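You operate a simulated robot arm through the tools that you are given. There is no shell and no other tool. Be economical: measure what you need, move in short steps, check, and stop when the job is done.

Carry out the task below with a simulated two-armed robot. There is one attempt and no reset: what you move stays moved.

TASK
Brush the fluff off the blue test strip and lay it ready in the pull tester.
Fine: hold the strip while you brush; put the test brush back. The strip lies on the white mark with the purple pull clamp shut. Leave the yellow pull clamp and the pull crank alone. Set down upright: test brush. What is to be rubbed or washed off counts as gone when no trace of it is left.

The check looks at the end state, three seconds after you hand in, the way a careful person would. Anything else that was tipped, shoved, dropped, spilled or broken makes it a failure.

THE ROBOT
Two 7-joint arms with two-finger parallel grippers on one trunk, on a base that drives. Base frame: it is fixed to the floor where the robot stands at the start and does not move with it; the origin is under the middle of the robot, x ahead of it, y to its left, z up; the surface under the hand at the start is at about z = 0.85. Units: m, degrees, N and s.
The left shoulder is at the start at [0.06, 0.144, 0.926], the right one opposite. With the tool pointing down near the work surface each hand reaches from about 0.3 to 0.72 m from the robot's upright axis, wherever it stands, measured 20 degrees to its own side. Places, roughly: pull crank [0.6, 0.2, 1]; purple pull clamp [0.8, 0.7, 1.1]; white mark on the pull tester [0.7, 0.5, 0.9]; yellow pull clamp [0.8, 0.4, 1.1]. Payload 1.57 kg a hand.
Tool frame (each hand has its own): the origin (TCP) lies between the finger pads and is the grasp point; the fingertips stand 0.03 m ahead of it; z points along the fingers, y is the line along which they close. Largest opening 0.11 m; finger width 0.024, thickness 0.012; the body of the gripper, 0.048 by 0.112 m, starts 0.078 m behind the TCP.
Orientation is that of the tool frame in the base frame, as a unit quaternion [w, x, y, z]. With the fingers straight down and closing along the base's y, the tool's x points along the base's -x, its y along +y and its z along -z.

THE INTERFACE
- The arms move only by the tool play_rows. It takes "left_steps", "right_steps" or both (then of equal length, played together; a hand with none holds still); each is a list that holds one entry, the list of rows, each a list of 7 numbers: the shift along the tool's x, y, z in m, then the turn, a rotation vector about the tool's x, y, z in degrees, then the opening in per cent of the stroke, from 0 (shut) to 100 (fully open). In form: [[[x, y, z, wx, wy, wz, hand], ...]]. A call has 1 to 10 rows; each row is the pose to reach, as a shift and turn from the pose commanded when the call began, along the tool's axes at that moment. Each row takes 0.2 s and may step no farther than 0.05 m and 8.6 degrees from the row before; otherwise, or with a gripper value out of range, the whole call is refused. A pose out of reach is approached as far as the arm can. The call stops where the force on the tool passes 90 N (or 10 N more than at its start, if that is more) or the arm is blocked; 0.2 s more then pass. Each finger travels about 0.045 m/s and halts on what it meets, pressing with about 31 N; the grip force reading is that of the motor and also rises with nothing between the fingers. The clock runs only during rows and for 0.2 s after the last one: add rows that repeat a pose to give the fingers time. It gives the time, the measured TCP pose, the force on the tool (base axes), the opening and the grip force at its end, in the units of the frame above (readings bear some noise), with the torque about the TCP (base axes, N m) and any sound that the robot's microphone picked up.
- Cameras (640 x 400 px; columns grow to the right, rows downward): "scene" is now at [0.0496, 0.0358, 1.5539]; the picture's right is [0.39, -0.92, 0.00], its down [-0.55, -0.23, -0.80] and it looks along [0.74, 0.31, -0.60] (base axes); focal length 282 px, centre (320, 200). "left" rides on the left gripper at [0.07, -0.016, -0.141] in its tool frame; the picture's right is [0.23, 0.97, 0.00], its down [-0.86, 0.20, -0.48] and it looks along [-0.47, 0.11, 0.88] (tool axes); focal length 222 px, centre (320, 200). "right" rides on the right gripper at [0.07, 0.016, -0.141] in its tool frame; the picture's right is [-0.23, 0.97, 0.00], its down [-0.85, -0.20, -0.48] and it looks along [-0.47, -0.11, 0.88] (tool axes); focal length 222 px, centre (320, 200). There is no depth. A picture from a camera that has moved, and an enlarged one, comes with that camera's place and axes in the base frame and with its lens.
- camera(camera): a new picture of that camera. The clock stands still meanwhile.
- lift_body(by): slides the trunk up (or, below 0, down) by that many m; the arms and the scene camera ride with it, the base frame stays. It gives what a move gives, with no picture.
- base_move(legs): drives the robot by 1 to 6 legs, each [ahead, left, turn to the left] in m, m and degrees, along the robot's own axes; the way and the turn of a leg run together, so that a leg with both is an arc; at most 1.5 m and 180 degrees a leg. The arms and the cameras ride along, it lands a little off, and it stops where it bumps. It gives what a move gives.
- aim_head(pan, tilt): turns the head with the scene camera to pan (to the left, within 86 degrees either way) and tilt (down, from -29 to 69), counted from straight ahead of the robot. It gives what a move gives.
- zoom(camera, box): a new picture of the part [left, top, right, bottom] of that camera's present view, enlarged. The clock stands still meanwhile.
- job_done(): hands the job in; it is judged then, once.

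Go step by step. Nothing tells you exact positions but the pictures and the camera data: compare them with the known pose of the tool, close in by small moves and look again before you grip or let go. The budget is 120 turns and 88 pictures, counting those below and the enlarged ones. Unless the task says otherwise, let go and move clear before handing in, and close with one line.

The tools are called after "Request:" as name(argument=value, ...) on one line, values as JSON. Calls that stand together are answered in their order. play_rows: Moves the arms, as the interface text tells. Its arguments: {"type":"object","properties":{"left_steps":{"type":"array","items":{"type":"array","items":{"type":"array","items":{"type":"number"}}}},"right_steps":{"type":"array","items":{"type":"array","items":{"type":"array","items":{"type":"number"}}}}},"required":[]} The other tools are called the same way: lift_body (by) slides the trunk up or down; base_move (legs) drives the base; aim_head (pan, tilt) turns the head that bears the scene camera; camera (camera) takes a picture; zoom (camera, box) takes an enlarged picture of a part of a camera's view; job_done () hands the job in.

At the start:

```text
t: 0.0
left_tool_pos: [0.4515, 0.3901, 0.999]
left_orientation: [-0.001, 0.0, 1.0, -0.001]
left_wrist_force: [-0.4, 0.5, -0.5]
left_wrist_torque: [-0.01, -0.01, -0.01]
left_opening: 0.1101
left_finger_force: 0.0
right_tool_pos: [0.4972, -0.0779, 1.0004]
right_orientation: [0.0, 0.0, 1.0, 0.0]
right_wrist_force: [-0.9, 0.2, 0.3]
right_wrist_torque: [0.0, -0.02, 0.01]
right_opening: 0.1102
right_finger_force: 0.2
trunk travel left (down, up): [-0.525, 0.065]
robot x, y, heading: [-0.0009, -0.0027, -0.3]
head pan, tilt: [22.9, 36.6]
```

scene: 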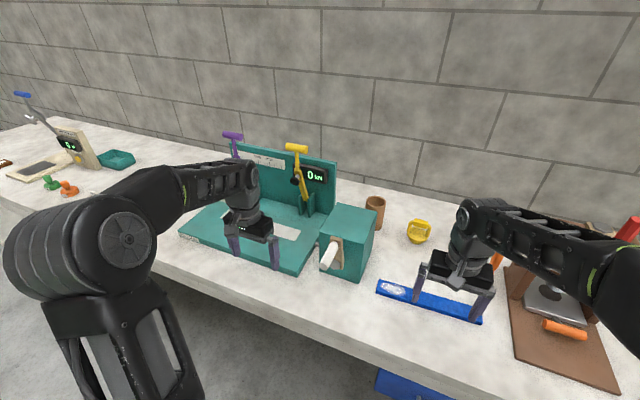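
right: 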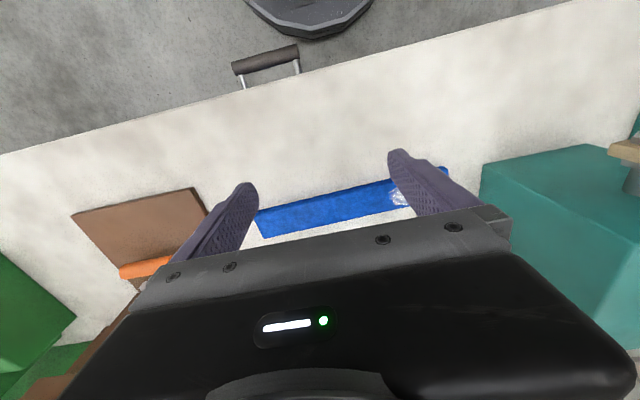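
left: 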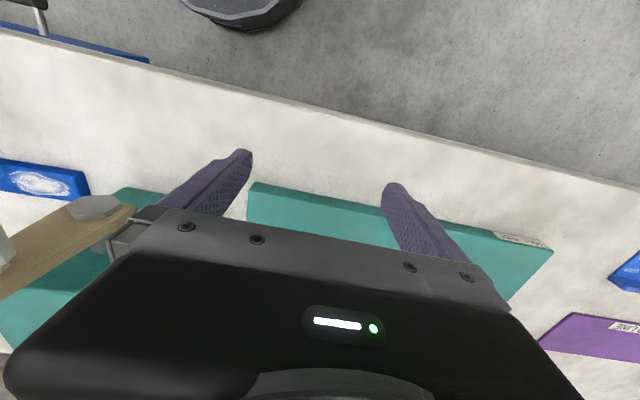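

I see the blue strip with a fluff patch at its left end, on the bench in front of the right hand, and the pull tester ahead-left. I need to find the brush, so I zoom in on parts of the scene.

Request:
zoom(camera="scene", box=[360, 180, 640, 355])

Request:
zoom(camera="scene", box=[170, 120, 410, 270])

Request:
zoom(camera="scene", box=[0, 80, 200, 205])

```text
2.29 times, centred on (500, 268) of scene
camera zoom: at [0.0496, 0.0358, 1.5539], right [0.39, -0.92, 0.0], down [-0.55, -0.23, -0.8], along [0.74, 0.31, -0.6], focal length 644 px, centre (-91, 46)
```

zoom: 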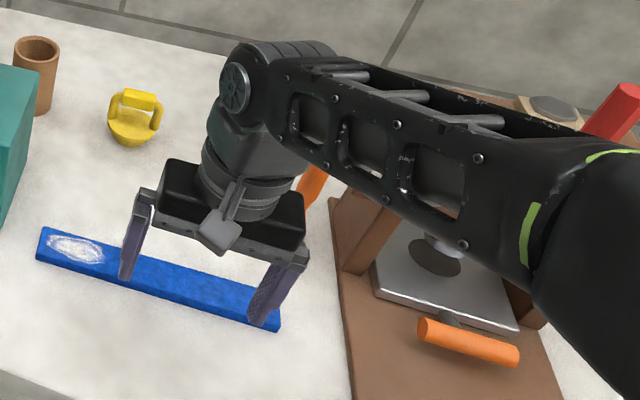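

```text
2.67 times, centred on (290, 195) of scene
camera zoom: at [0.0496, 0.0358, 1.5539], right [0.39, -0.92, 0.0], down [-0.55, -0.23, -0.8], along [0.74, 0.31, -0.6], focal length 752 px, centre (400, 213)
```

zoom: 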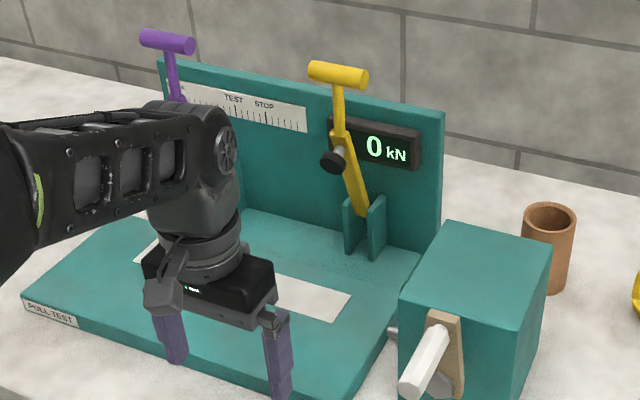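

```text
3.20 times, centred on (100, 142) of scene
camera zoom: at [0.0496, 0.0358, 1.5539], right [0.39, -0.92, 0.0], down [-0.55, -0.23, -0.8], along [0.74, 0.31, -0.6], focal length 902 px, centre (1024, 384)
```

zoom: 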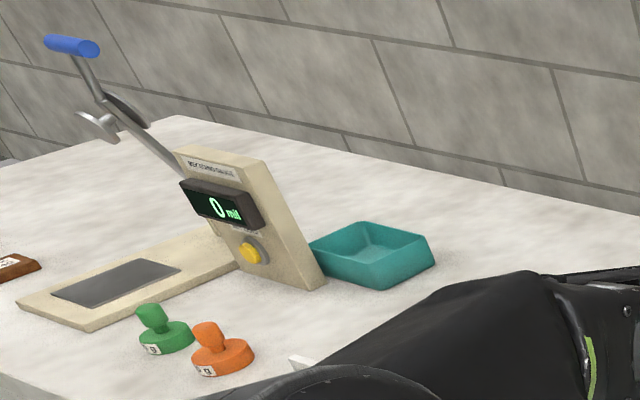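

No obvious brush yet; the arms hide parts of the bench. I look right and left with the head.

Request:
aim_head(pan=-35, tilt=40)

Request:
camera(camera="scene")

Request:
aim_head(pan=65, tilt=40)

Request:
camera(camera="scene")

```text
t: 1.3
left_tool_pos: [0.4521, 0.3887, 1.0002]
left_orientation: [0.0, 0.0, 1.0, 0.0]
left_wrist_force: [-0.4, 1.1, 0.0]
left_wrist_torque: [0.02, 0.0, -0.04]
left_opening: 0.1099
left_finger_force: 0.2
right_tool_pos: [0.496, -0.0788, 0.9997]
right_orientation: [0.0, 0.0, 1.0, 0.0]
right_wrist_force: [0.1, -0.1, 0.9]
right_wrist_torque: [-0.03, -0.04, -0.04]
right_opening: 0.1099
right_finger_force: 0.0
trunk travel left (down, up): [-0.525, 0.065]
robot x, y, heading: [0.0017, -0.0006, 0.1]
head pan, tilt: [-35.0, 40.0]
```

```text
81 pictures are left
camera scene: at [0.0389, -0.0468, 1.5487], right [-0.57, -0.82, 0.0], down [-0.53, 0.37, -0.77], along [0.63, -0.44, -0.64], focal length 282 px, centre (320, 200)
```

scene: 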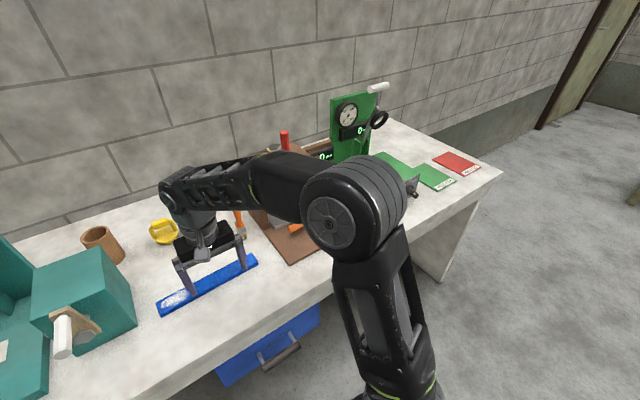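

```text
t: 3.0
left_tool_pos: [0.4527, 0.3893, 0.9997]
left_orientation: [-0.001, 0.0, 1.0, 0.001]
left_wrist_force: [0.2, -0.1, 0.4]
left_wrist_torque: [0.01, -0.01, 0.01]
left_opening: 0.1099
left_finger_force: 0.0
right_tool_pos: [0.4963, -0.0788, 0.9995]
right_orientation: [0.0, 0.0, 1.0, 0.0]
right_wrist_force: [1.0, -0.5, -1.0]
right_wrist_torque: [0.01, 0.03, 0.01]
right_opening: 0.11
right_finger_force: 0.0
trunk travel left (down, up): [-0.525, 0.065]
robot x, y, heading: [0.0026, -0.0036, -0.1]
head pan, tilt: [65.0, 40.0]
```

```text
80 pictures are left
camera scene: at [0.0052, 0.0789, 1.5487], right [0.91, -0.42, 0.0], down [-0.27, -0.58, -0.77], along [0.32, 0.69, -0.64], focal length 282 px, centre (320, 200)
```

scene: 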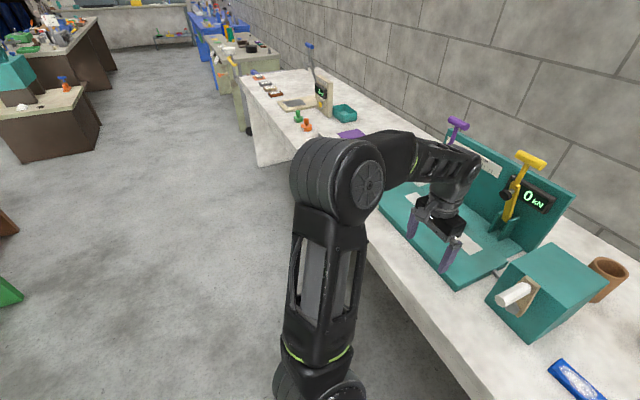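

An orange upright thing stands behind the right hand; it may be the brush. I draw the right hand back and up for a clear view.

Request:
play_rows(right_steps=[[[0.03, -0.02, -0.03, 0, 0, 0, 100], [0.06, -0.05, -0.06, 0, 0, 0, 100], [0.09, -0.08, -0.09, 0, 0, 0, 100], [0.12, -0.11, -0.11, 0, 0, 0, 100], [0.14, -0.15, -0.12, 0, 0, 0, 100]]])

Request:
aim_head(pan=0, tilt=40)

Request:
camera(camera="scene")

```text
refused: row 2 steps farther than a row can; nothing moved
```

```text
t: 4.4
left_tool_pos: [0.4515, 0.3903, 1.0008]
left_orientation: [0.0, -0.001, 1.0, 0.0]
left_wrist_force: [0.3, -0.1, 0.2]
left_wrist_torque: [-0.02, -0.01, 0.01]
left_opening: 0.11
left_finger_force: 0.1
right_tool_pos: [0.4965, -0.0789, 1.0]
right_orientation: [0.0, 0.0, 1.0, 0.001]
right_wrist_force: [0.0, 0.1, -0.1]
right_wrist_torque: [0.02, 0.04, 0.01]
right_opening: 0.1103
right_finger_force: 0.1
trunk travel left (down, up): [-0.525, 0.065]
robot x, y, heading: [0.0006, 0.0011, -0.2]
head pan, tilt: [0.0, 40.0]
```

```text
79 pictures are left
camera scene: at [0.0543, 0.0019, 1.5487], right [0.0, -1.0, 0.0], down [-0.64, 0.0, -0.77], along [0.77, 0.0, -0.64], focal length 282 px, centre (320, 200)
```

scene: 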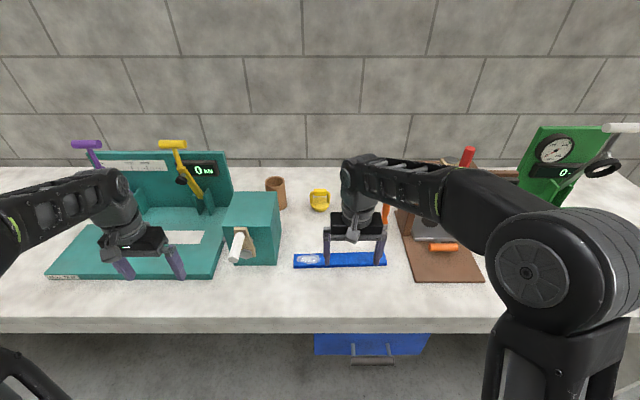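

Request:
play_rows(right_steps=[[[0.03, -0.02, -0.03, 0, 0, 0, 100], [0.05, -0.05, -0.06, 0, 0, 0, 100], [0.07, -0.08, -0.09, 0, 0, 0, 100], [0.09, -0.11, -0.11, 0, 0, 0, 100], [0.1, -0.15, -0.12, 0, 0, 0, 100]]])

Request:
camera(camera="scene")

Request:
camera(camera="right")

```text
t: 5.8
left_tool_pos: [0.4528, 0.3895, 0.9991]
left_orientation: [-0.001, 0.0, 1.0, 0.0]
left_wrist_force: [0.4, -0.1, -0.1]
left_wrist_torque: [0.0, 0.02, 0.0]
left_opening: 0.1099
left_finger_force: 0.0
right_tool_pos: [0.3913, -0.1378, 1.1552]
right_orientation: [0.053, -0.119, 0.991, 0.013]
right_wrist_force: [-0.8, -0.6, -0.2]
right_wrist_torque: [0.02, 0.03, -0.01]
right_opening: 0.1103
right_finger_force: 0.1
right hand out of reach, approached as far as the arm can: row 4, 5
trunk travel left (down, up): [-0.525, 0.065]
robot x, y, heading: [0.0011, -0.0016, 0.2]
head pan, tilt: [0.0, 40.0]
stopped in row 5 (right hand): the arm was blocked; the commanded pose is now the measured one
```

```text
78 pictures are left
camera scene: at [0.0564, 0.0016, 1.5486], right [0.0, -1.0, 0.0], down [-0.64, 0.0, -0.77], along [0.77, 0.0, -0.64], focal length 282 px, centre (320, 200)
```

scene: 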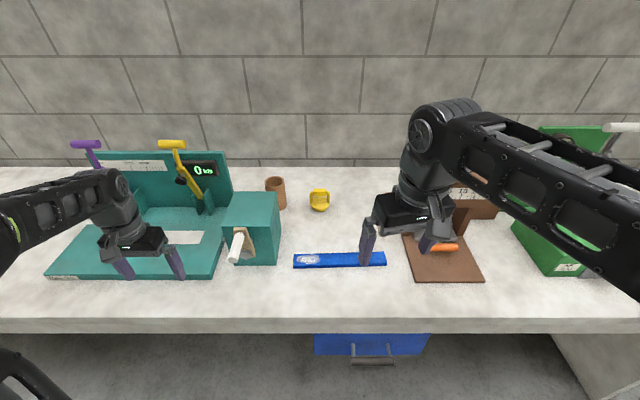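

```text
77 pictures are left
camera right: at [0.3045, -0.1443, 1.2875], right [-0.01, 1.0, 0.04], down [0.82, -0.01, 0.57], along [0.57, 0.04, -0.82], focal length 222 px, centre (320, 200)
```

right: 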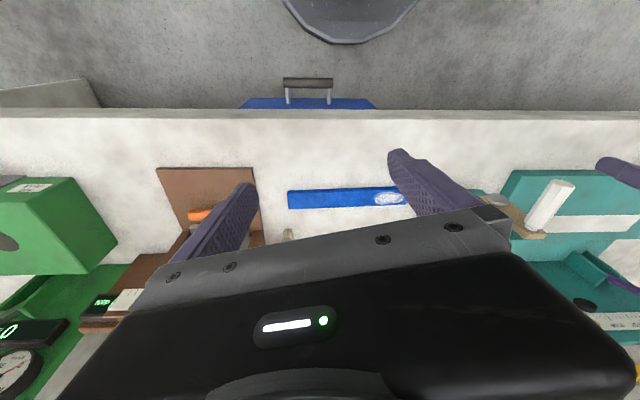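

The hand tilted as it ran out of reach. I bring it to a straight-down pose more to the right to uncover the orange item.

Request:
play_rows(right_steps=[[[-0.002, -0.034, 0.021, 0.3, 1.2, 2.7, 100], [-0.004, -0.068, 0.042, 0.6, 2.4, 5.4, 100], [-0.006, -0.102, 0.063, 0.9, 3.6, 8.1, 100], [-0.008, -0.136, 0.084, 1.2, 4.8, 10.8, 100], [-0.009, -0.171, 0.104, 1.5, 6.1, 13.7, 100]]])

Request:
camera(camera="scene")

```text
t: 7.0
left_tool_pos: [0.4516, 0.388, 0.9998]
left_orientation: [0.001, 0.0, 1.0, 0.0]
left_wrist_force: [0.5, 0.1, 1.0]
left_wrist_torque: [0.0, 0.01, -0.01]
left_opening: 0.11
left_finger_force: 0.0
right_tool_pos: [0.4499, -0.2997, 1.0529]
right_orientation: [0.001, 0.0, 1.0, 0.0]
right_wrist_force: [0.4, -0.2, -0.5]
right_wrist_torque: [0.02, 0.02, -0.02]
right_opening: 0.1099
right_finger_force: 0.1
trunk travel left (down, up): [-0.525, 0.065]
robot x, y, heading: [-0.0012, -0.0017, 0.2]
head pan, tilt: [0.0, 40.0]
```

```text
76 pictures are left
camera scene: at [0.0548, 0.0011, 1.5487], right [0.0, -1.0, 0.0], down [-0.64, 0.0, -0.77], along [0.77, 0.0, -0.64], focal length 282 px, centre (320, 200)
```

scene: 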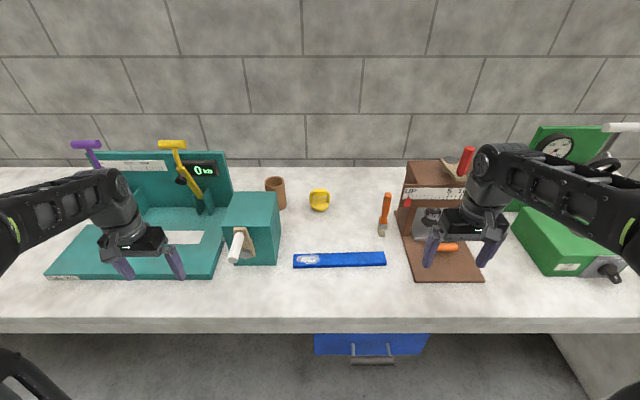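

Request:
zoom(camera="scene", box=[260, 160, 420, 280])

Request:
camera(camera="left")

```text
3.33 times, centred on (340, 220) of scene
camera zoom: at [0.0548, 0.0011, 1.5487], right [0.0, -1.0, 0.0], down [-0.64, 0.0, -0.77], along [0.77, 0.0, -0.64], focal length 940 px, centre (253, 133)
```

zoom: 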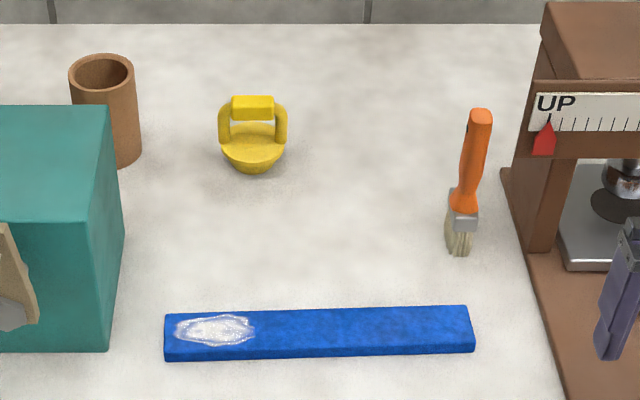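

```text
74 pictures are left
camera left: at [0.383, 0.3729, 1.1411], right [-0.23, 0.97, 0.0], down [0.86, 0.2, 0.48], along [0.47, 0.11, -0.88], focal length 222 px, centre (320, 200)
```

left: 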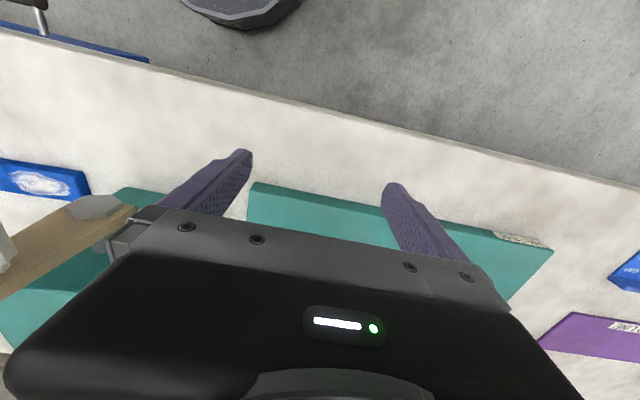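

The orange brush stands upright near (0.70, -0.205), about 0.17 m tall; the strip runs from y≈0.08 (fluff end) to y≈-0.20 at x≈0.59. As the fluff is at the left end, I'll brush with the left hand and hold with the right. So I tuck the right hand, then shift the base to the right to fetch the brush with the left hand.

Request:
play_rows(right_steps=[[[0.04, 0.01, 0, 0, 0, 0, 100], [0.08, 0.02, 0, 0, 0, 0, 100], [0.12, 0.03, 0, 0, 0, 0, 100]]])

Request:
base_move(legs=[[-0.3, 0, 0], [0, -0.45, 0]])

Request:
aim_head(pan=20, tilt=35)

Request:
camera(camera="scene")

```text
t: 7.8
left_tool_pos: [0.4507, 0.3898, 0.9998]
left_orientation: [0.001, 0.0, 1.0, 0.0]
left_wrist_force: [-0.5, 0.2, -0.8]
left_wrist_torque: [0.02, -0.02, -0.01]
left_opening: 0.11
left_finger_force: 0.0
right_tool_pos: [0.3289, -0.2662, 1.0505]
right_orientation: [0.001, 0.0, 1.0, -0.001]
right_wrist_force: [0.4, 0.8, -0.2]
right_wrist_torque: [0.0, -0.01, -0.02]
right_opening: 0.1102
right_finger_force: 0.0
trunk travel left (down, up): [-0.525, 0.065]
robot x, y, heading: [-0.0004, 0.0002, 0.0]
head pan, tilt: [0.0, 40.0]
```

```text
t: 12.1
left_tool_pos: [0.155, -0.0567, 1.0003]
left_orientation: [0.0, 0.0, 1.0, -0.001]
left_wrist_force: [0.5, -0.2, -0.4]
left_wrist_torque: [0.03, -0.04, -0.02]
left_opening: 0.1102
left_finger_force: 0.0
right_tool_pos: [0.0322, -0.7142, 1.0505]
right_orientation: [0.0, 0.0, 1.0, -0.001]
right_wrist_force: [0.1, 0.3, -0.2]
right_wrist_torque: [0.02, -0.02, -0.02]
right_opening: 0.1101
right_finger_force: 0.0
trunk travel left (down, up): [-0.525, 0.065]
robot x, y, heading: [-0.3003, -0.4483, -0.2]
head pan, tilt: [0.0, 40.0]
```

```text
t: 13.0
left_tool_pos: [0.1544, -0.0563, 0.9995]
left_orientation: [-0.001, 0.001, 1.0, 0.0]
left_wrist_force: [-0.1, -1.0, 0.0]
left_wrist_torque: [0.0, 0.02, 0.03]
left_opening: 0.11
left_finger_force: 0.0
right_tool_pos: [0.0337, -0.7128, 1.0522]
right_orientation: [0.0, 0.001, 1.0, -0.002]
right_wrist_force: [0.2, -0.2, 0.4]
right_wrist_torque: [-0.02, 0.01, 0.03]
right_opening: 0.1097
right_finger_force: 0.1
trunk travel left (down, up): [-0.525, 0.065]
robot x, y, heading: [-0.3004, -0.4498, -0.2]
head pan, tilt: [20.0, 35.0]
```

```text
73 pictures are left
camera scene: at [-0.2452, -0.4141, 1.5562], right [0.34, -0.94, 0.0], down [-0.54, -0.2, -0.82], along [0.77, 0.28, -0.57], focal length 282 px, centre (320, 200)
```

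scene: 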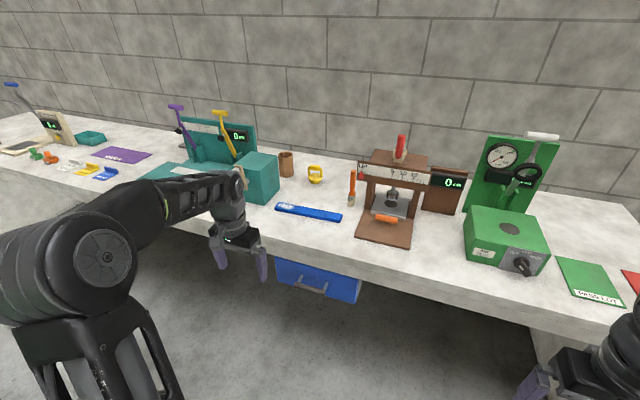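

The base move went well. I zoom on the brush from this new viewpoint to triangulate it, and on the tester.

Request:
zoom(camera="scene", box=[260, 140, 420, 240])

Request:
zoom(camera="scene", box=[60, 90, 300, 215])

```text
4.00 times, centred on (340, 190) of scene
camera zoom: at [-0.2452, -0.4141, 1.5562], right [0.34, -0.94, 0.0], down [-0.54, -0.2, -0.82], along [0.77, 0.28, -0.57], focal length 1128 px, centre (240, 240)
```

zoom: 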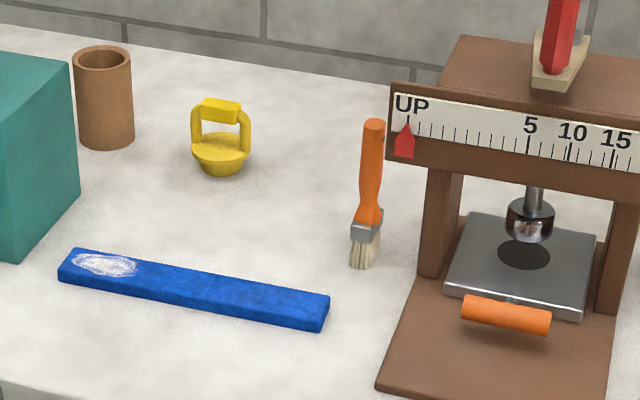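

```text
2.67 times, centred on (180, 152) of scene
camera zoom: at [-0.2452, -0.4141, 1.5562], right [0.34, -0.94, 0.0], down [-0.54, -0.2, -0.82], along [0.77, 0.28, -0.57], focal length 752 px, centre (693, 327)
```

zoom: 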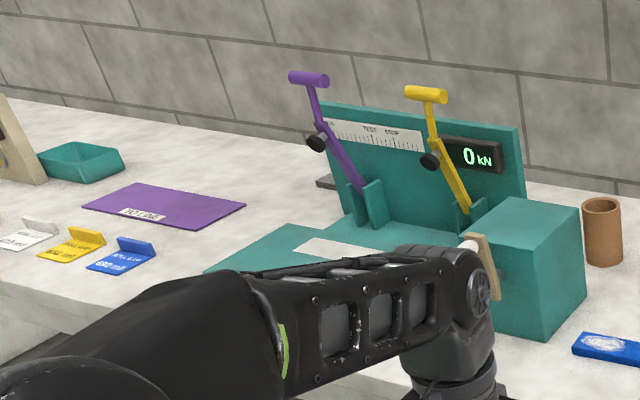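

Triangulated: brush top ≈ (0.724,-0.206,1.01), foot ≈ (0.705,-0.207,0.85). I drive forward and will approach the handle horizontally with the left hand open.

Request:
base_move(legs=[[0.37, 0, 0]])

Request:
play_rows(left_steps=[[[0, -0.04, 0.01, 0, 0, 0, 100], [0, -0.08, 0.02, 0, 0, 0, 100], [0, -0.12, 0.03, 0, 0, 0, 100], [0, -0.149, 0.038, 0, 0, 0, 100]]])

Request:
camera(camera="left")

Request:
camera(camera="scene")

```text
t: 15.3
left_tool_pos: [0.5221, -0.0584, 0.9992]
left_orientation: [0.0, 0.002, 1.0, 0.0]
left_wrist_force: [1.1, -0.2, 0.3]
left_wrist_torque: [0.0, -0.01, -0.03]
left_opening: 0.1102
left_finger_force: 0.0
right_tool_pos: [0.3968, -0.715, 1.0513]
right_orientation: [0.001, 0.002, 1.0, -0.001]
right_wrist_force: [0.0, 0.3, -1.0]
right_wrist_torque: [-0.02, 0.02, -0.01]
right_opening: 0.11
right_finger_force: 0.1
trunk travel left (down, up): [-0.525, 0.065]
robot x, y, heading: [0.0654, -0.4492, -0.4]
head pan, tilt: [20.0, 35.0]
```

```text
t: 16.3
left_tool_pos: [0.5224, -0.2095, 0.9617]
left_orientation: [0.001, 0.001, 1.0, 0.0]
left_wrist_force: [0.8, 0.2, 0.0]
left_wrist_torque: [0.0, 0.02, 0.02]
left_opening: 0.11
left_finger_force: 0.1
right_tool_pos: [0.3963, -0.7155, 1.0503]
right_orientation: [0.0, 0.002, 1.0, -0.001]
right_wrist_force: [0.3, -0.1, 0.9]
right_wrist_torque: [0.01, 0.02, 0.0]
right_opening: 0.11
right_finger_force: 0.0
trunk travel left (down, up): [-0.525, 0.065]
robot x, y, heading: [0.0662, -0.4474, -0.3]
head pan, tilt: [20.0, 35.0]
```

```text
70 pictures are left
camera left: at [0.4516, -0.2251, 1.1032], right [-0.22, 0.97, 0.0], down [0.86, 0.2, 0.48], along [0.47, 0.11, -0.88], focal length 222 px, centre (320, 200)
```

left: 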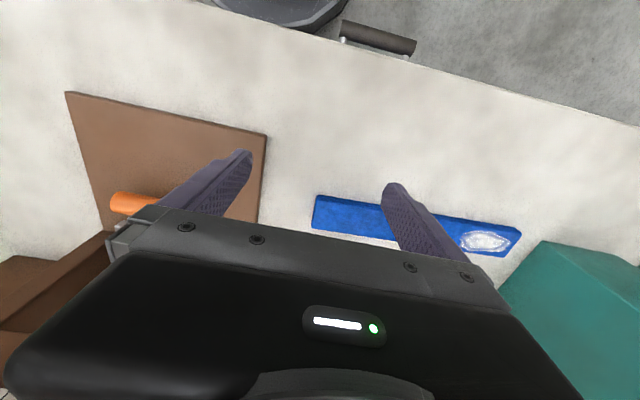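

```text
69 pictures are left
camera scene: at [0.1193, -0.4153, 1.5563], right [0.34, -0.94, 0.0], down [-0.54, -0.19, -0.82], along [0.77, 0.28, -0.57], focal length 282 px, centre (320, 200)
```

scene: 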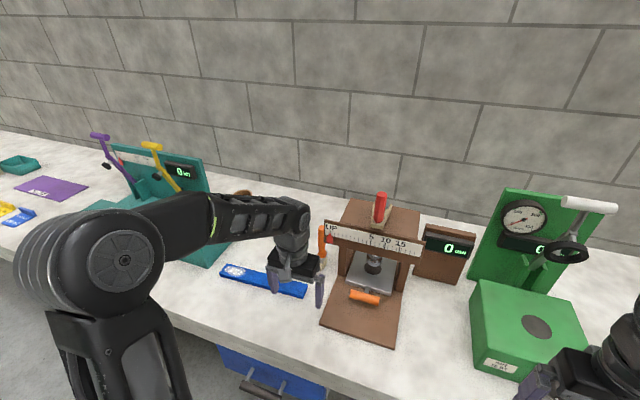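

The press's front panel (edge y≈-0.23, x≈0.68, z 1.01–1.08) crowds the brush on the right, so I can't straddle it along y. I'll yaw the left hand 90° to close along x and tilt it to reach in from the left.

Request:
play_rows(left_steps=[[[-0.008, 0.011, -0.006, 0, 0, 8.5, 100], [-0.016, 0.022, -0.012, 0, 0, 17, 100], [-0.024, 0.033, -0.018, 0, 0, 25.5, 100], [-0.032, 0.044, -0.024, 0, 0, 34, 100], [-0.04, 0.055, -0.03, 0, 0, 42.5, 100], [-0.048, 0.066, -0.036, 0, 0, 51, 100], [-0.056, 0.077, -0.042, 0, 0, 59.5, 100], [-0.064, 0.088, -0.048, 0, 0, 68, 100], [-0.072, 0.1, -0.054, 0, 0, 76.5, 100], [-0.08, 0.11, -0.06, 0, 0, 85, 100]]])

```text
t: 18.5
left_tool_pos: [0.601, -0.0988, 1.0202]
left_orientation: [0.0, 0.678, 0.735, 0.0]
left_wrist_force: [-0.1, 0.6, -0.2]
left_wrist_torque: [0.01, 0.03, 0.01]
left_opening: 0.1101
left_finger_force: 0.0
right_tool_pos: [0.3969, -0.7141, 1.0505]
right_orientation: [0.001, 0.002, 1.0, -0.001]
right_wrist_force: [-0.4, -0.7, -0.3]
right_wrist_torque: [0.03, -0.01, 0.0]
right_opening: 0.1099
right_finger_force: 0.1
trunk travel left (down, up): [-0.525, 0.065]
robot x, y, heading: [0.0637, -0.4464, -0.2]
head pan, tilt: [20.0, 35.0]
```

Request:
play_rows(left_steps=[[[-0.011, 0.023, -0.002, 0, -8, 0, 100], [-0.022, 0.046, -0.004, 0, -16, 0, 100], [-0.033, 0.069, -0.006, 0, -24, 0, 100], [-0.044, 0.092, -0.008, 0, -32, 0, 100], [-0.053, 0.113, -0.01, 0, -40, 0, 100]]])

Request:
camera(camera="left")

Request:
zoom(camera="scene", box=[230, 170, 430, 295])

```text
t: 19.7
left_tool_pos: [0.6443, -0.1049, 1.0801]
left_orientation: [0.208, 0.635, 0.736, -0.107]
left_wrist_force: [0.9, -0.6, -0.3]
left_wrist_torque: [-0.01, 0.03, -0.03]
left_opening: 0.11
left_finger_force: 0.0
left hand out of reach, approached as far as the arm can: row 3, 4, 5
right_tool_pos: [0.3979, -0.7156, 1.0502]
right_orientation: [0.0, 0.002, 1.0, -0.001]
right_wrist_force: [1.4, -0.2, 0.0]
right_wrist_torque: [0.03, 0.03, 0.0]
right_opening: 0.1101
right_finger_force: 0.1
trunk travel left (down, up): [-0.525, 0.065]
robot x, y, heading: [0.0701, -0.4507, -0.3]
head pan, tilt: [20.0, 35.0]
```

```text
68 pictures are left
camera left: at [0.5981, 0.0153, 1.1734], right [0.93, 0.37, 0.0], down [0.2, -0.53, 0.82], along [0.3, -0.77, -0.57], focal length 222 px, centre (320, 200)
```

left: 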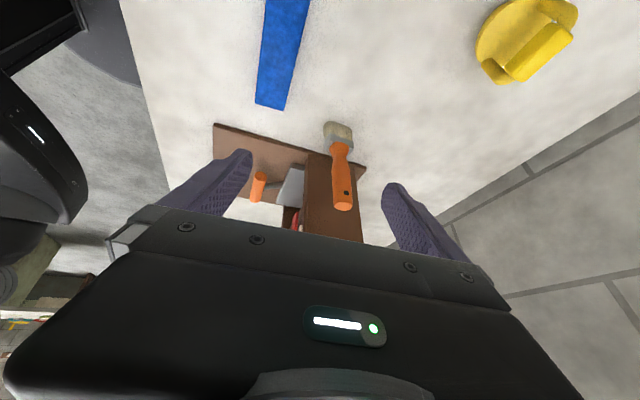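

```text
3.20 times, centred on (330, 232) of scene
camera zoom: at [0.1212, -0.4159, 1.5562], right [0.34, -0.94, 0.0], down [-0.54, -0.19, -0.82], along [0.77, 0.28, -0.57], focal length 902 px, centre (288, 96)
```

zoom: 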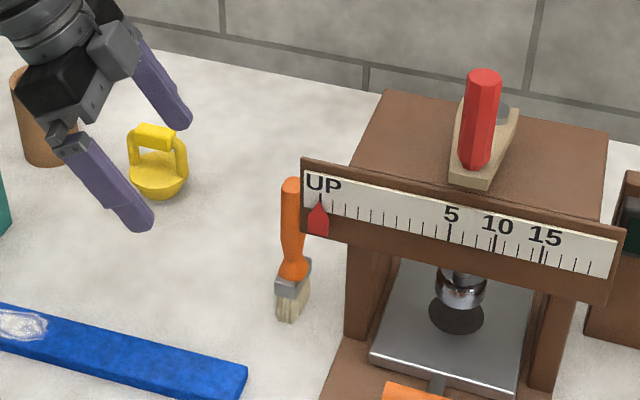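

The tilted hand ran out of reach; the shoulder should be nearer. I raise the trunk and shift the base left 0.2 and a little ahead.

Request:
base_move(legs=[[0, 0.2, 0], [0.03, 0, 0]])

Request:
lift_body(by=0.06)

```text
t: 21.7
left_tool_pos: [0.6765, 0.0959, 1.0789]
left_orientation: [0.207, 0.635, 0.736, -0.108]
left_wrist_force: [0.5, -0.2, 0.3]
left_wrist_torque: [-0.01, 0.03, 0.01]
left_opening: 0.11
left_finger_force: 0.0
right_tool_pos: [0.4279, -0.5161, 1.0516]
right_orientation: [-0.001, 0.002, 1.0, -0.001]
right_wrist_force: [0.4, 0.4, -0.5]
right_wrist_torque: [0.0, 0.04, 0.02]
right_opening: 0.1098
right_finger_force: 0.0
trunk travel left (down, up): [-0.525, 0.065]
robot x, y, heading: [0.1007, -0.2452, -0.2]
head pan, tilt: [20.0, 35.0]
```

```text
t: 22.7
left_tool_pos: [0.675, 0.0953, 1.14]
left_orientation: [0.207, 0.636, 0.736, -0.106]
left_wrist_force: [-0.1, -0.1, 0.3]
left_wrist_torque: [-0.02, 0.0, -0.02]
left_opening: 0.1099
left_finger_force: 0.0
right_tool_pos: [0.4284, -0.5155, 1.1116]
right_orientation: [0.0, 0.001, 1.0, -0.001]
right_wrist_force: [-0.6, -0.5, -0.2]
right_wrist_torque: [-0.01, 0.03, -0.03]
right_opening: 0.11
right_finger_force: 0.0
trunk travel left (down, up): [-0.585, 0.005]
robot x, y, heading: [0.0954, -0.2509, -0.2]
head pan, tilt: [20.0, 35.0]
```

Request:
play_rows(left_steps=[[[0, 0, 0, 0, 0, 0, 100], [0, 0, 0, 0, 0, 0, 100]]])

```text
t: 23.3
left_tool_pos: [0.6747, 0.096, 1.1397]
left_orientation: [0.207, 0.636, 0.736, -0.107]
left_wrist_force: [0.5, 0.6, 0.0]
left_wrist_torque: [0.01, -0.02, -0.01]
left_opening: 0.11
left_finger_force: 0.1
right_tool_pos: [0.4287, -0.5167, 1.1116]
right_orientation: [0.002, 0.001, 1.0, -0.001]
right_wrist_force: [0.2, -0.3, 0.6]
right_wrist_torque: [0.03, 0.01, 0.05]
right_opening: 0.11
right_finger_force: 0.1
trunk travel left (down, up): [-0.585, 0.005]
robot x, y, heading: [0.0967, -0.2517, -0.2]
head pan, tilt: [20.0, 35.0]
```

The orientation reached (tilted 27° toward the brush, closing nearly along x) is good enough. I move to a pre-grasp point up-left of the handle.

Request:
play_rows(left_steps=[[[-0.028, -0.004, 0.03, 0, 0, 0, 100], [-0.056, -0.008, 0.06, 0, 0, 0, 100], [-0.084, -0.012, 0.091, 0, 0, 0, 100], [-0.112, -0.016, 0.121, 0, 0, 0, 100], [-0.14, -0.02, 0.151, 0, 0, 0, 100], [-0.168, -0.024, 0.181, 0, 0, 0, 100], [-0.197, -0.028, 0.212, 0, 0, 0, 100]]])

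Request:
camera(camera="left")

Request:
zoom(camera="scene", box=[250, 170, 490, 320])

```text
t: 24.9
left_tool_pos: [0.7017, -0.1757, 1.0336]
left_orientation: [0.207, 0.636, 0.736, -0.107]
left_wrist_force: [-0.1, 0.1, -0.8]
left_wrist_torque: [-0.01, 0.01, -0.01]
left_opening: 0.1096
left_finger_force: 0.1
right_tool_pos: [0.4277, -0.5164, 1.1103]
right_orientation: [0.001, 0.002, 1.0, -0.001]
right_wrist_force: [0.4, -0.1, 0.1]
right_wrist_torque: [0.02, 0.03, -0.01]
right_opening: 0.1102
right_finger_force: 0.0
trunk travel left (down, up): [-0.585, 0.005]
robot x, y, heading: [0.0944, -0.2494, -0.1]
head pan, tilt: [20.0, 35.0]
```

```text
66 pictures are left
camera left: at [0.6551, -0.0562, 1.1274], right [0.93, 0.37, 0.0], down [0.21, -0.53, 0.82], along [0.3, -0.77, -0.57], focal length 222 px, centre (320, 200)
```

left: 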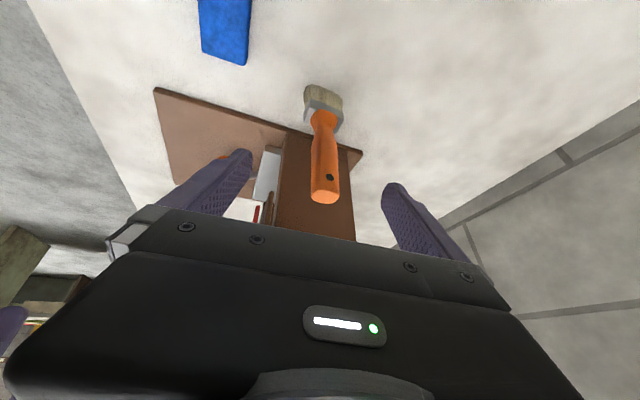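

```text
2.67 times, centred on (370, 245) of scene
camera zoom: at [0.1506, -0.2174, 1.6163], right [0.34, -0.94, 0.0], down [-0.54, -0.19, -0.82], along [0.77, 0.28, -0.57], focal length 752 px, centre (187, 80)
```

zoom: 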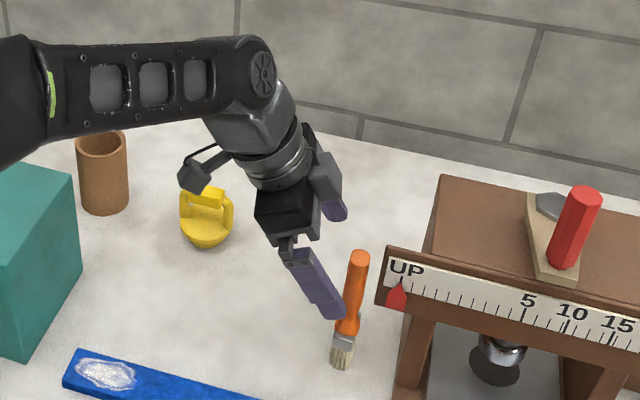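

The handle is centred between the fingers. I advance along the fingers and close.

Request:
play_rows(left_steps=[[[0, 0, 0.02, 0, 0, 0, 100], [0, 0, 0.04, 0, 0, 0, 100], [0, 0, 0.06, 0, 0, 0, 100], [0, 0, 0.078, 0, 0, 0, 100]]])

Request:
camera(camera="left")

Request:
zoom(camera="scene", box=[250, 170, 490, 320])

```text
t: 25.9
left_tool_pos: [0.7173, -0.2072, 0.9629]
left_orientation: [0.207, 0.635, 0.736, -0.105]
left_wrist_force: [0.2, -0.6, 0.0]
left_wrist_torque: [0.0, -0.02, 0.0]
left_opening: 0.11
left_finger_force: 0.0
right_tool_pos: [0.4276, -0.5172, 1.1108]
right_orientation: [0.001, 0.001, 1.0, 0.0]
right_wrist_force: [0.5, -0.6, -0.1]
right_wrist_torque: [-0.03, 0.0, 0.0]
right_opening: 0.11
right_finger_force: 0.1
trunk travel left (down, up): [-0.585, 0.005]
robot x, y, heading: [0.0974, -0.2487, -0.0]
head pan, tilt: [20.0, 35.0]
```

```text
64 pictures are left
camera left: at [0.6701, -0.088, 1.057], right [0.93, 0.37, 0.0], down [0.2, -0.53, 0.82], along [0.31, -0.77, -0.57], focal length 222 px, centre (320, 200)
```

left: 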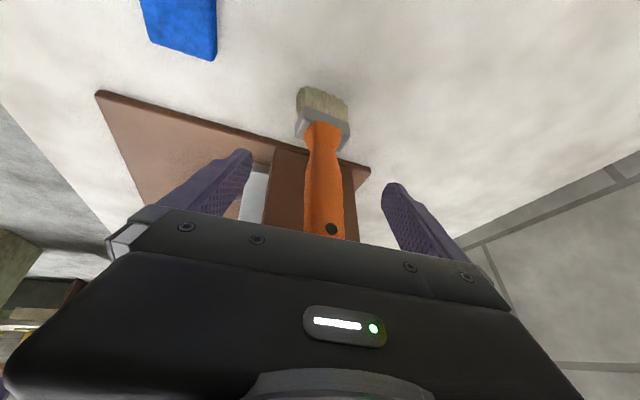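

```text
2.67 times, centred on (370, 245) of scene
camera zoom: at [0.1505, -0.2165, 1.6163], right [0.34, -0.94, 0.0], down [-0.54, -0.19, -0.82], along [0.77, 0.28, -0.57], focal length 752 px, centre (187, 80)
```

zoom: 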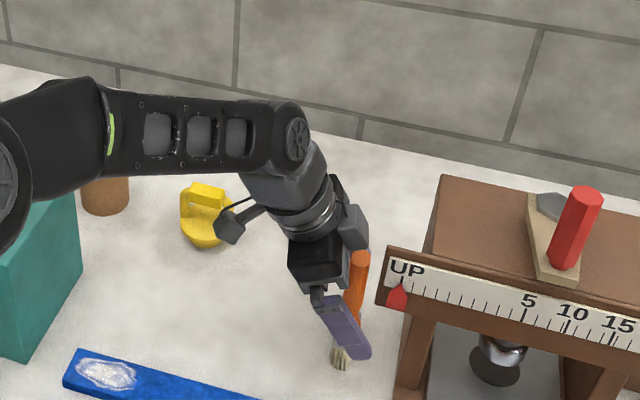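

Request:
play_rows(left_steps=[[[0, 0, 0, 0, 0, 0, 50], [0, 0, 0, 0, 0, 0, 30], [0, 0, 0, 0, 0, 0, 10], [0, 0, 0, 0, 0, 0, 0], [0, 0, 0, 0, 0, 0, 0], [0, 0, 0, 0, 0, 0, 0], [0, 0, 0, 0, 0, 0, 0], [0, 0, 0, 0, 0, 0, 0]]])

Request:
camera(camera="left")

```text
t: 27.7
left_tool_pos: [0.7164, -0.2081, 0.9647]
left_orientation: [0.208, 0.636, 0.735, -0.107]
left_wrist_force: [0.1, -0.2, 5.7]
left_wrist_torque: [-0.09, 0.02, 0.03]
left_opening: 0.0234
left_finger_force: 30.7
right_tool_pos: [0.4262, -0.5172, 1.1116]
right_orientation: [0.001, 0.001, 1.0, -0.001]
right_wrist_force: [0.4, -0.8, -0.3]
right_wrist_torque: [0.0, 0.0, -0.01]
right_opening: 0.1101
right_finger_force: 0.0
trunk travel left (down, up): [-0.585, 0.005]
robot x, y, heading: [0.0973, -0.2473, 0.0]
head pan, tilt: [20.0, 35.0]
```

```text
62 pictures are left
camera left: at [0.6697, -0.0882, 1.0577], right [0.93, 0.37, 0.0], down [0.2, -0.53, 0.83], along [0.31, -0.77, -0.56], focal length 222 px, centre (320, 200)
```

left: 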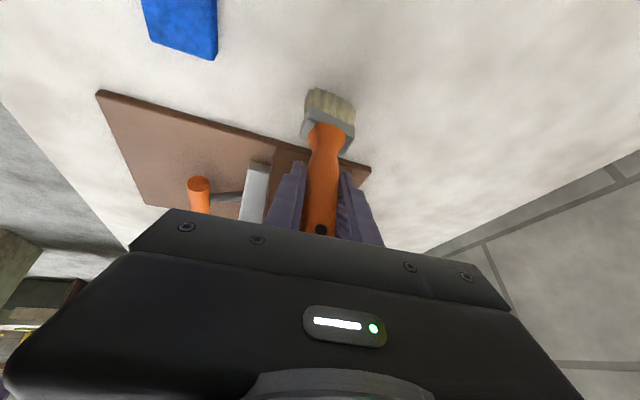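

The brush is gripped (opening 0.023). I lift it slightly and away from the press panel to the left.

Request:
play_rows(left_steps=[[[-0.0066, 0.0016, -0.0134, 0, 0, 0, 0], [0.004, 0.007, -0.04, 0, 0, 0, 0], [0.015, 0.012, -0.062, 0, 0, 0, 0], [0.026, 0.017, -0.084, 0, 0, 0, 0], [0.036, 0.022, -0.105, 0, 0, 0, 0]]])

Request:
camera(camera="left")

Request:
camera(camera="scene")

```text
t: 28.9
left_tool_pos: [0.7175, -0.1256, 1.047]
left_orientation: [0.207, 0.636, 0.736, -0.107]
left_wrist_force: [0.0, 0.0, -0.3]
left_wrist_torque: [-0.02, -0.03, 0.01]
left_opening: 0.0234
left_finger_force: 31.2
right_tool_pos: [0.4283, -0.5163, 1.1113]
right_orientation: [0.001, 0.002, 1.0, -0.001]
right_wrist_force: [-1.1, 0.0, -0.4]
right_wrist_torque: [0.01, -0.01, -0.01]
right_opening: 0.1101
right_finger_force: 0.0
trunk travel left (down, up): [-0.585, 0.005]
robot x, y, heading: [0.0973, -0.2495, -0.2]
head pan, tilt: [20.0, 35.0]
```

```text
61 pictures are left
camera left: at [0.6702, -0.0067, 1.1401], right [0.93, 0.37, 0.0], down [0.21, -0.53, 0.82], along [0.3, -0.77, -0.57], focal length 222 px, centre (320, 200)
```

left: 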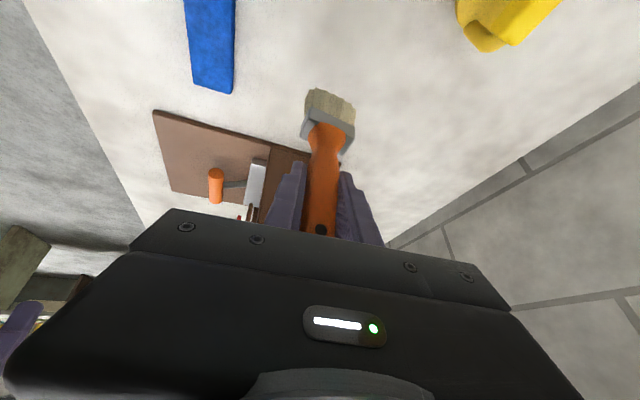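

```text
60 pictures are left
camera scene: at [0.15, -0.2162, 1.6162], right [0.34, -0.94, 0.0], down [-0.54, -0.19, -0.82], along [0.77, 0.28, -0.57], focal length 282 px, centre (320, 200)
```

scene: 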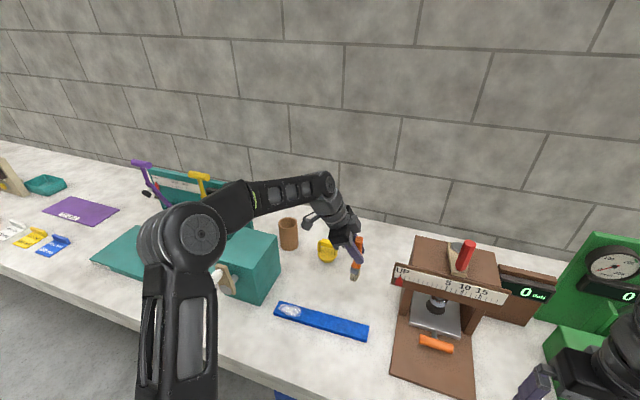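

The brush is held firmly. Now I bring the left hand in front of the press corner and yaw the right hand to close along x, before shifting the base left to work at the strip.

Request:
play_rows(left_steps=[[[-0.0011, -0.012, -0.001, 0, 0, 0, 0], [-0.0022, -0.024, -0.002, 0, 0, 0, 0], [-0.0033, -0.036, -0.004, 0, 0, 0, 0], [-0.0044, -0.048, -0.005, 0, 0, 0, 0], [-0.0055, -0.06, -0.006, 0, 0, 0, 0], [-0.0066, -0.071, -0.007, 0, 0, 0, 0], [-0.0077, -0.083, -0.008, 0, 0, 0, 0], [-0.0088, -0.095, -0.01, 0, 0, 0, 0], [-0.01, -0.107, -0.011, 0, 0, 0, 0], [-0.011, -0.119, -0.012, 0, 0, 0, 0]]], right_steps=[[[0, 0, 0, 0, 0, -8.5, 100], [0, 0, 0, 0, 0, -17, 100], [0, 0, 0, 0, 0, -25.5, 100], [0, 0, 0, 0, 0, -34, 100], [0, 0, 0, 0, 0, -42.5, 100], [0, 0, 0, 0, 0, -51, 100], [0, 0, 0, 0, 0, -59.5, 100], [0, 0, 0, 0, 0, -68, 100], [0, 0, 0, 0, 0, -76.5, 100], [0, 0, 0, 0, 0, -85, 100]]])

Request:
base_move(legs=[[0, 0.23, 0]])

Request:
aim_head(pan=0, tilt=50)

Request:
camera(camera="scene")

```text
t: 31.1
left_tool_pos: [0.5994, -0.1521, 1.0483]
left_orientation: [0.208, 0.635, 0.736, -0.106]
left_wrist_force: [0.4, 0.3, -0.3]
left_wrist_torque: [-0.02, -0.02, 0.01]
left_opening: 0.0235
left_finger_force: 31.5
right_tool_pos: [0.4264, -0.5166, 1.1118]
right_orientation: [0.001, -0.675, 0.738, -0.002]
right_wrist_force: [0.1, -0.3, 0.1]
right_wrist_torque: [0.02, -0.03, 0.03]
right_opening: 0.1098
right_finger_force: 0.0
trunk travel left (down, up): [-0.585, 0.005]
robot x, y, heading: [0.1009, -0.2479, -0.3]
head pan, tilt: [20.0, 35.0]
```

```text
t: 32.9
left_tool_pos: [0.6021, 0.0783, 1.0485]
left_orientation: [0.207, 0.638, 0.734, -0.107]
left_wrist_force: [-0.3, 0.4, -0.9]
left_wrist_torque: [-0.05, -0.01, 0.01]
left_opening: 0.0233
left_finger_force: 30.9
right_tool_pos: [0.4265, -0.2866, 1.1125]
right_orientation: [0.0, -0.672, 0.74, -0.001]
right_wrist_force: [-0.4, 0.8, 0.5]
right_wrist_torque: [-0.03, -0.02, -0.01]
right_opening: 0.1101
right_finger_force: 0.1
trunk travel left (down, up): [-0.585, 0.005]
robot x, y, heading: [0.1017, -0.0196, -0.4]
head pan, tilt: [20.0, 35.0]
```

```text
t: 33.7
left_tool_pos: [0.6015, 0.0773, 1.0477]
left_orientation: [0.207, 0.639, 0.733, -0.108]
left_wrist_force: [0.6, 0.3, -1.2]
left_wrist_torque: [-0.02, 0.02, -0.02]
left_opening: 0.0232
left_finger_force: 30.9
right_tool_pos: [0.4278, -0.2874, 1.1116]
right_orientation: [-0.001, -0.672, 0.74, -0.001]
right_wrist_force: [-0.4, 0.8, 0.3]
right_wrist_torque: [0.02, -0.02, 0.01]
right_opening: 0.11
right_finger_force: 0.2
trunk travel left (down, up): [-0.585, 0.005]
robot x, y, heading: [0.1019, -0.0185, -0.6]
head pan, tilt: [0.0, 50.0]
```

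```text
59 pictures are left
camera scene: at [0.146, -0.0162, 1.5946], right [-0.01, -1.0, 0.0], down [-0.77, 0.01, -0.64], along [0.64, -0.01, -0.77], focal length 282 px, centre (320, 200)
```

scene: 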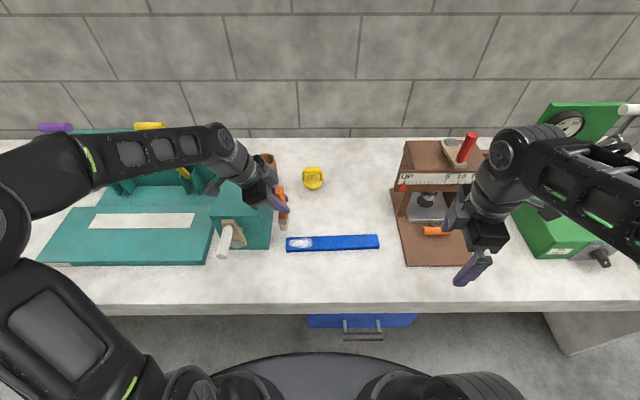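

Request:
zoom(camera="scene", box=[260, 190, 420, 290])

Request:
zoom(camera="scene", box=[30, 110, 290, 272])

```text
4.00 times, centred on (340, 240) of scene
camera zoom: at [0.146, -0.0162, 1.5946], right [-0.01, -1.0, 0.0], down [-0.77, 0.01, -0.64], along [0.64, -0.01, -0.77], focal length 1128 px, centre (240, 40)
```

zoom: 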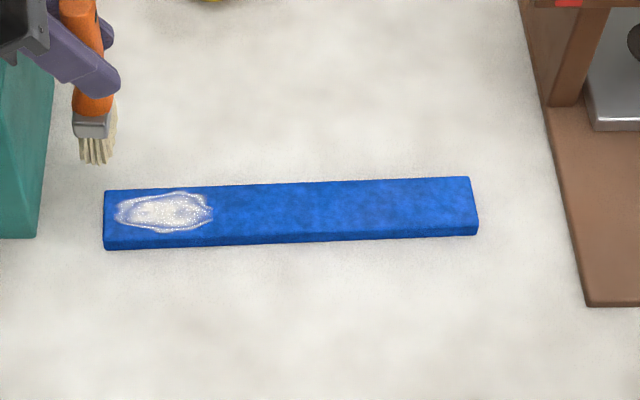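

```text
2.46 times, centred on (160, 191) of scene
camera zoom: at [0.146, -0.0162, 1.5946], right [-0.01, -1.0, 0.0], down [-0.77, 0.01, -0.64], along [0.64, -0.01, -0.77], focal length 694 px, centre (714, 222)
```

zoom: 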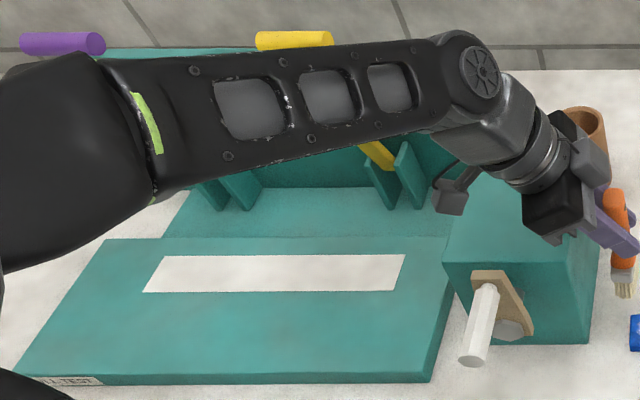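

Strip centre ≈ (0.594,-0.059), 0.28 long, 0.043 wide, top z≈0.8635, yaw ≈2°. Fluff spans y≈0.0–0.075. The right hand goes above (0.5965,-0.12).

Request:
play_rows(right_steps=[[[-0.03, -0.025, 0.02, 0, 0, -1, 100], [-0.06, -0.05, 0.045, 0, 0, -2, 100], [-0.09, -0.075, 0.07, 0, 0, -3, 100], [-0.12, -0.1, 0.095, 0, 0, -4.5, 100], [-0.15, -0.125, 0.12, 0, 0, -6, 100], [-0.182, -0.1515, 0.141, 0, 0, -7.6, 90]]])

Request:
camera(camera="right")

Request:
camera(camera="scene")

```text
t: 35.1
left_tool_pos: [0.6036, 0.0774, 1.0475]
left_orientation: [0.208, 0.637, 0.734, -0.107]
left_wrist_force: [0.0, 0.5, -1.6]
left_wrist_torque: [-0.02, 0.01, -0.02]
left_opening: 0.023
left_finger_force: 30.7
right_tool_pos: [0.5958, -0.1199, 0.9689]
right_orientation: [0.0, 0.719, -0.695, 0.0]
right_wrist_force: [-0.3, -0.3, 0.5]
right_wrist_torque: [0.03, 0.0, 0.0]
right_opening: 0.0991
right_finger_force: 0.0
trunk travel left (down, up): [-0.585, 0.005]
robot x, y, heading: [0.1029, -0.0179, -0.6]
head pan, tilt: [0.0, 50.0]
```

```text
56 pictures are left
camera right: at [0.5818, -0.1905, 1.1101], right [-0.98, 0.19, 0.0], down [0.17, 0.86, 0.48], along [0.09, 0.47, -0.88], focal length 222 px, centre (320, 200)
```

right: 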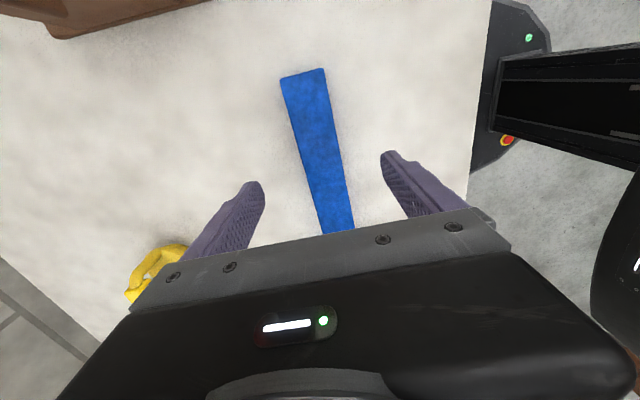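

```text
55 pictures are left
camera scene: at [0.1472, -0.0157, 1.5945], right [-0.01, -1.0, 0.0], down [-0.77, 0.01, -0.64], along [0.64, -0.01, -0.77], focal length 282 px, centre (320, 200)
```

scene: 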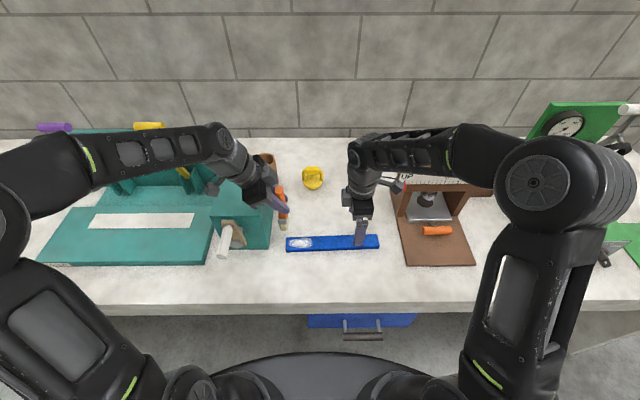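

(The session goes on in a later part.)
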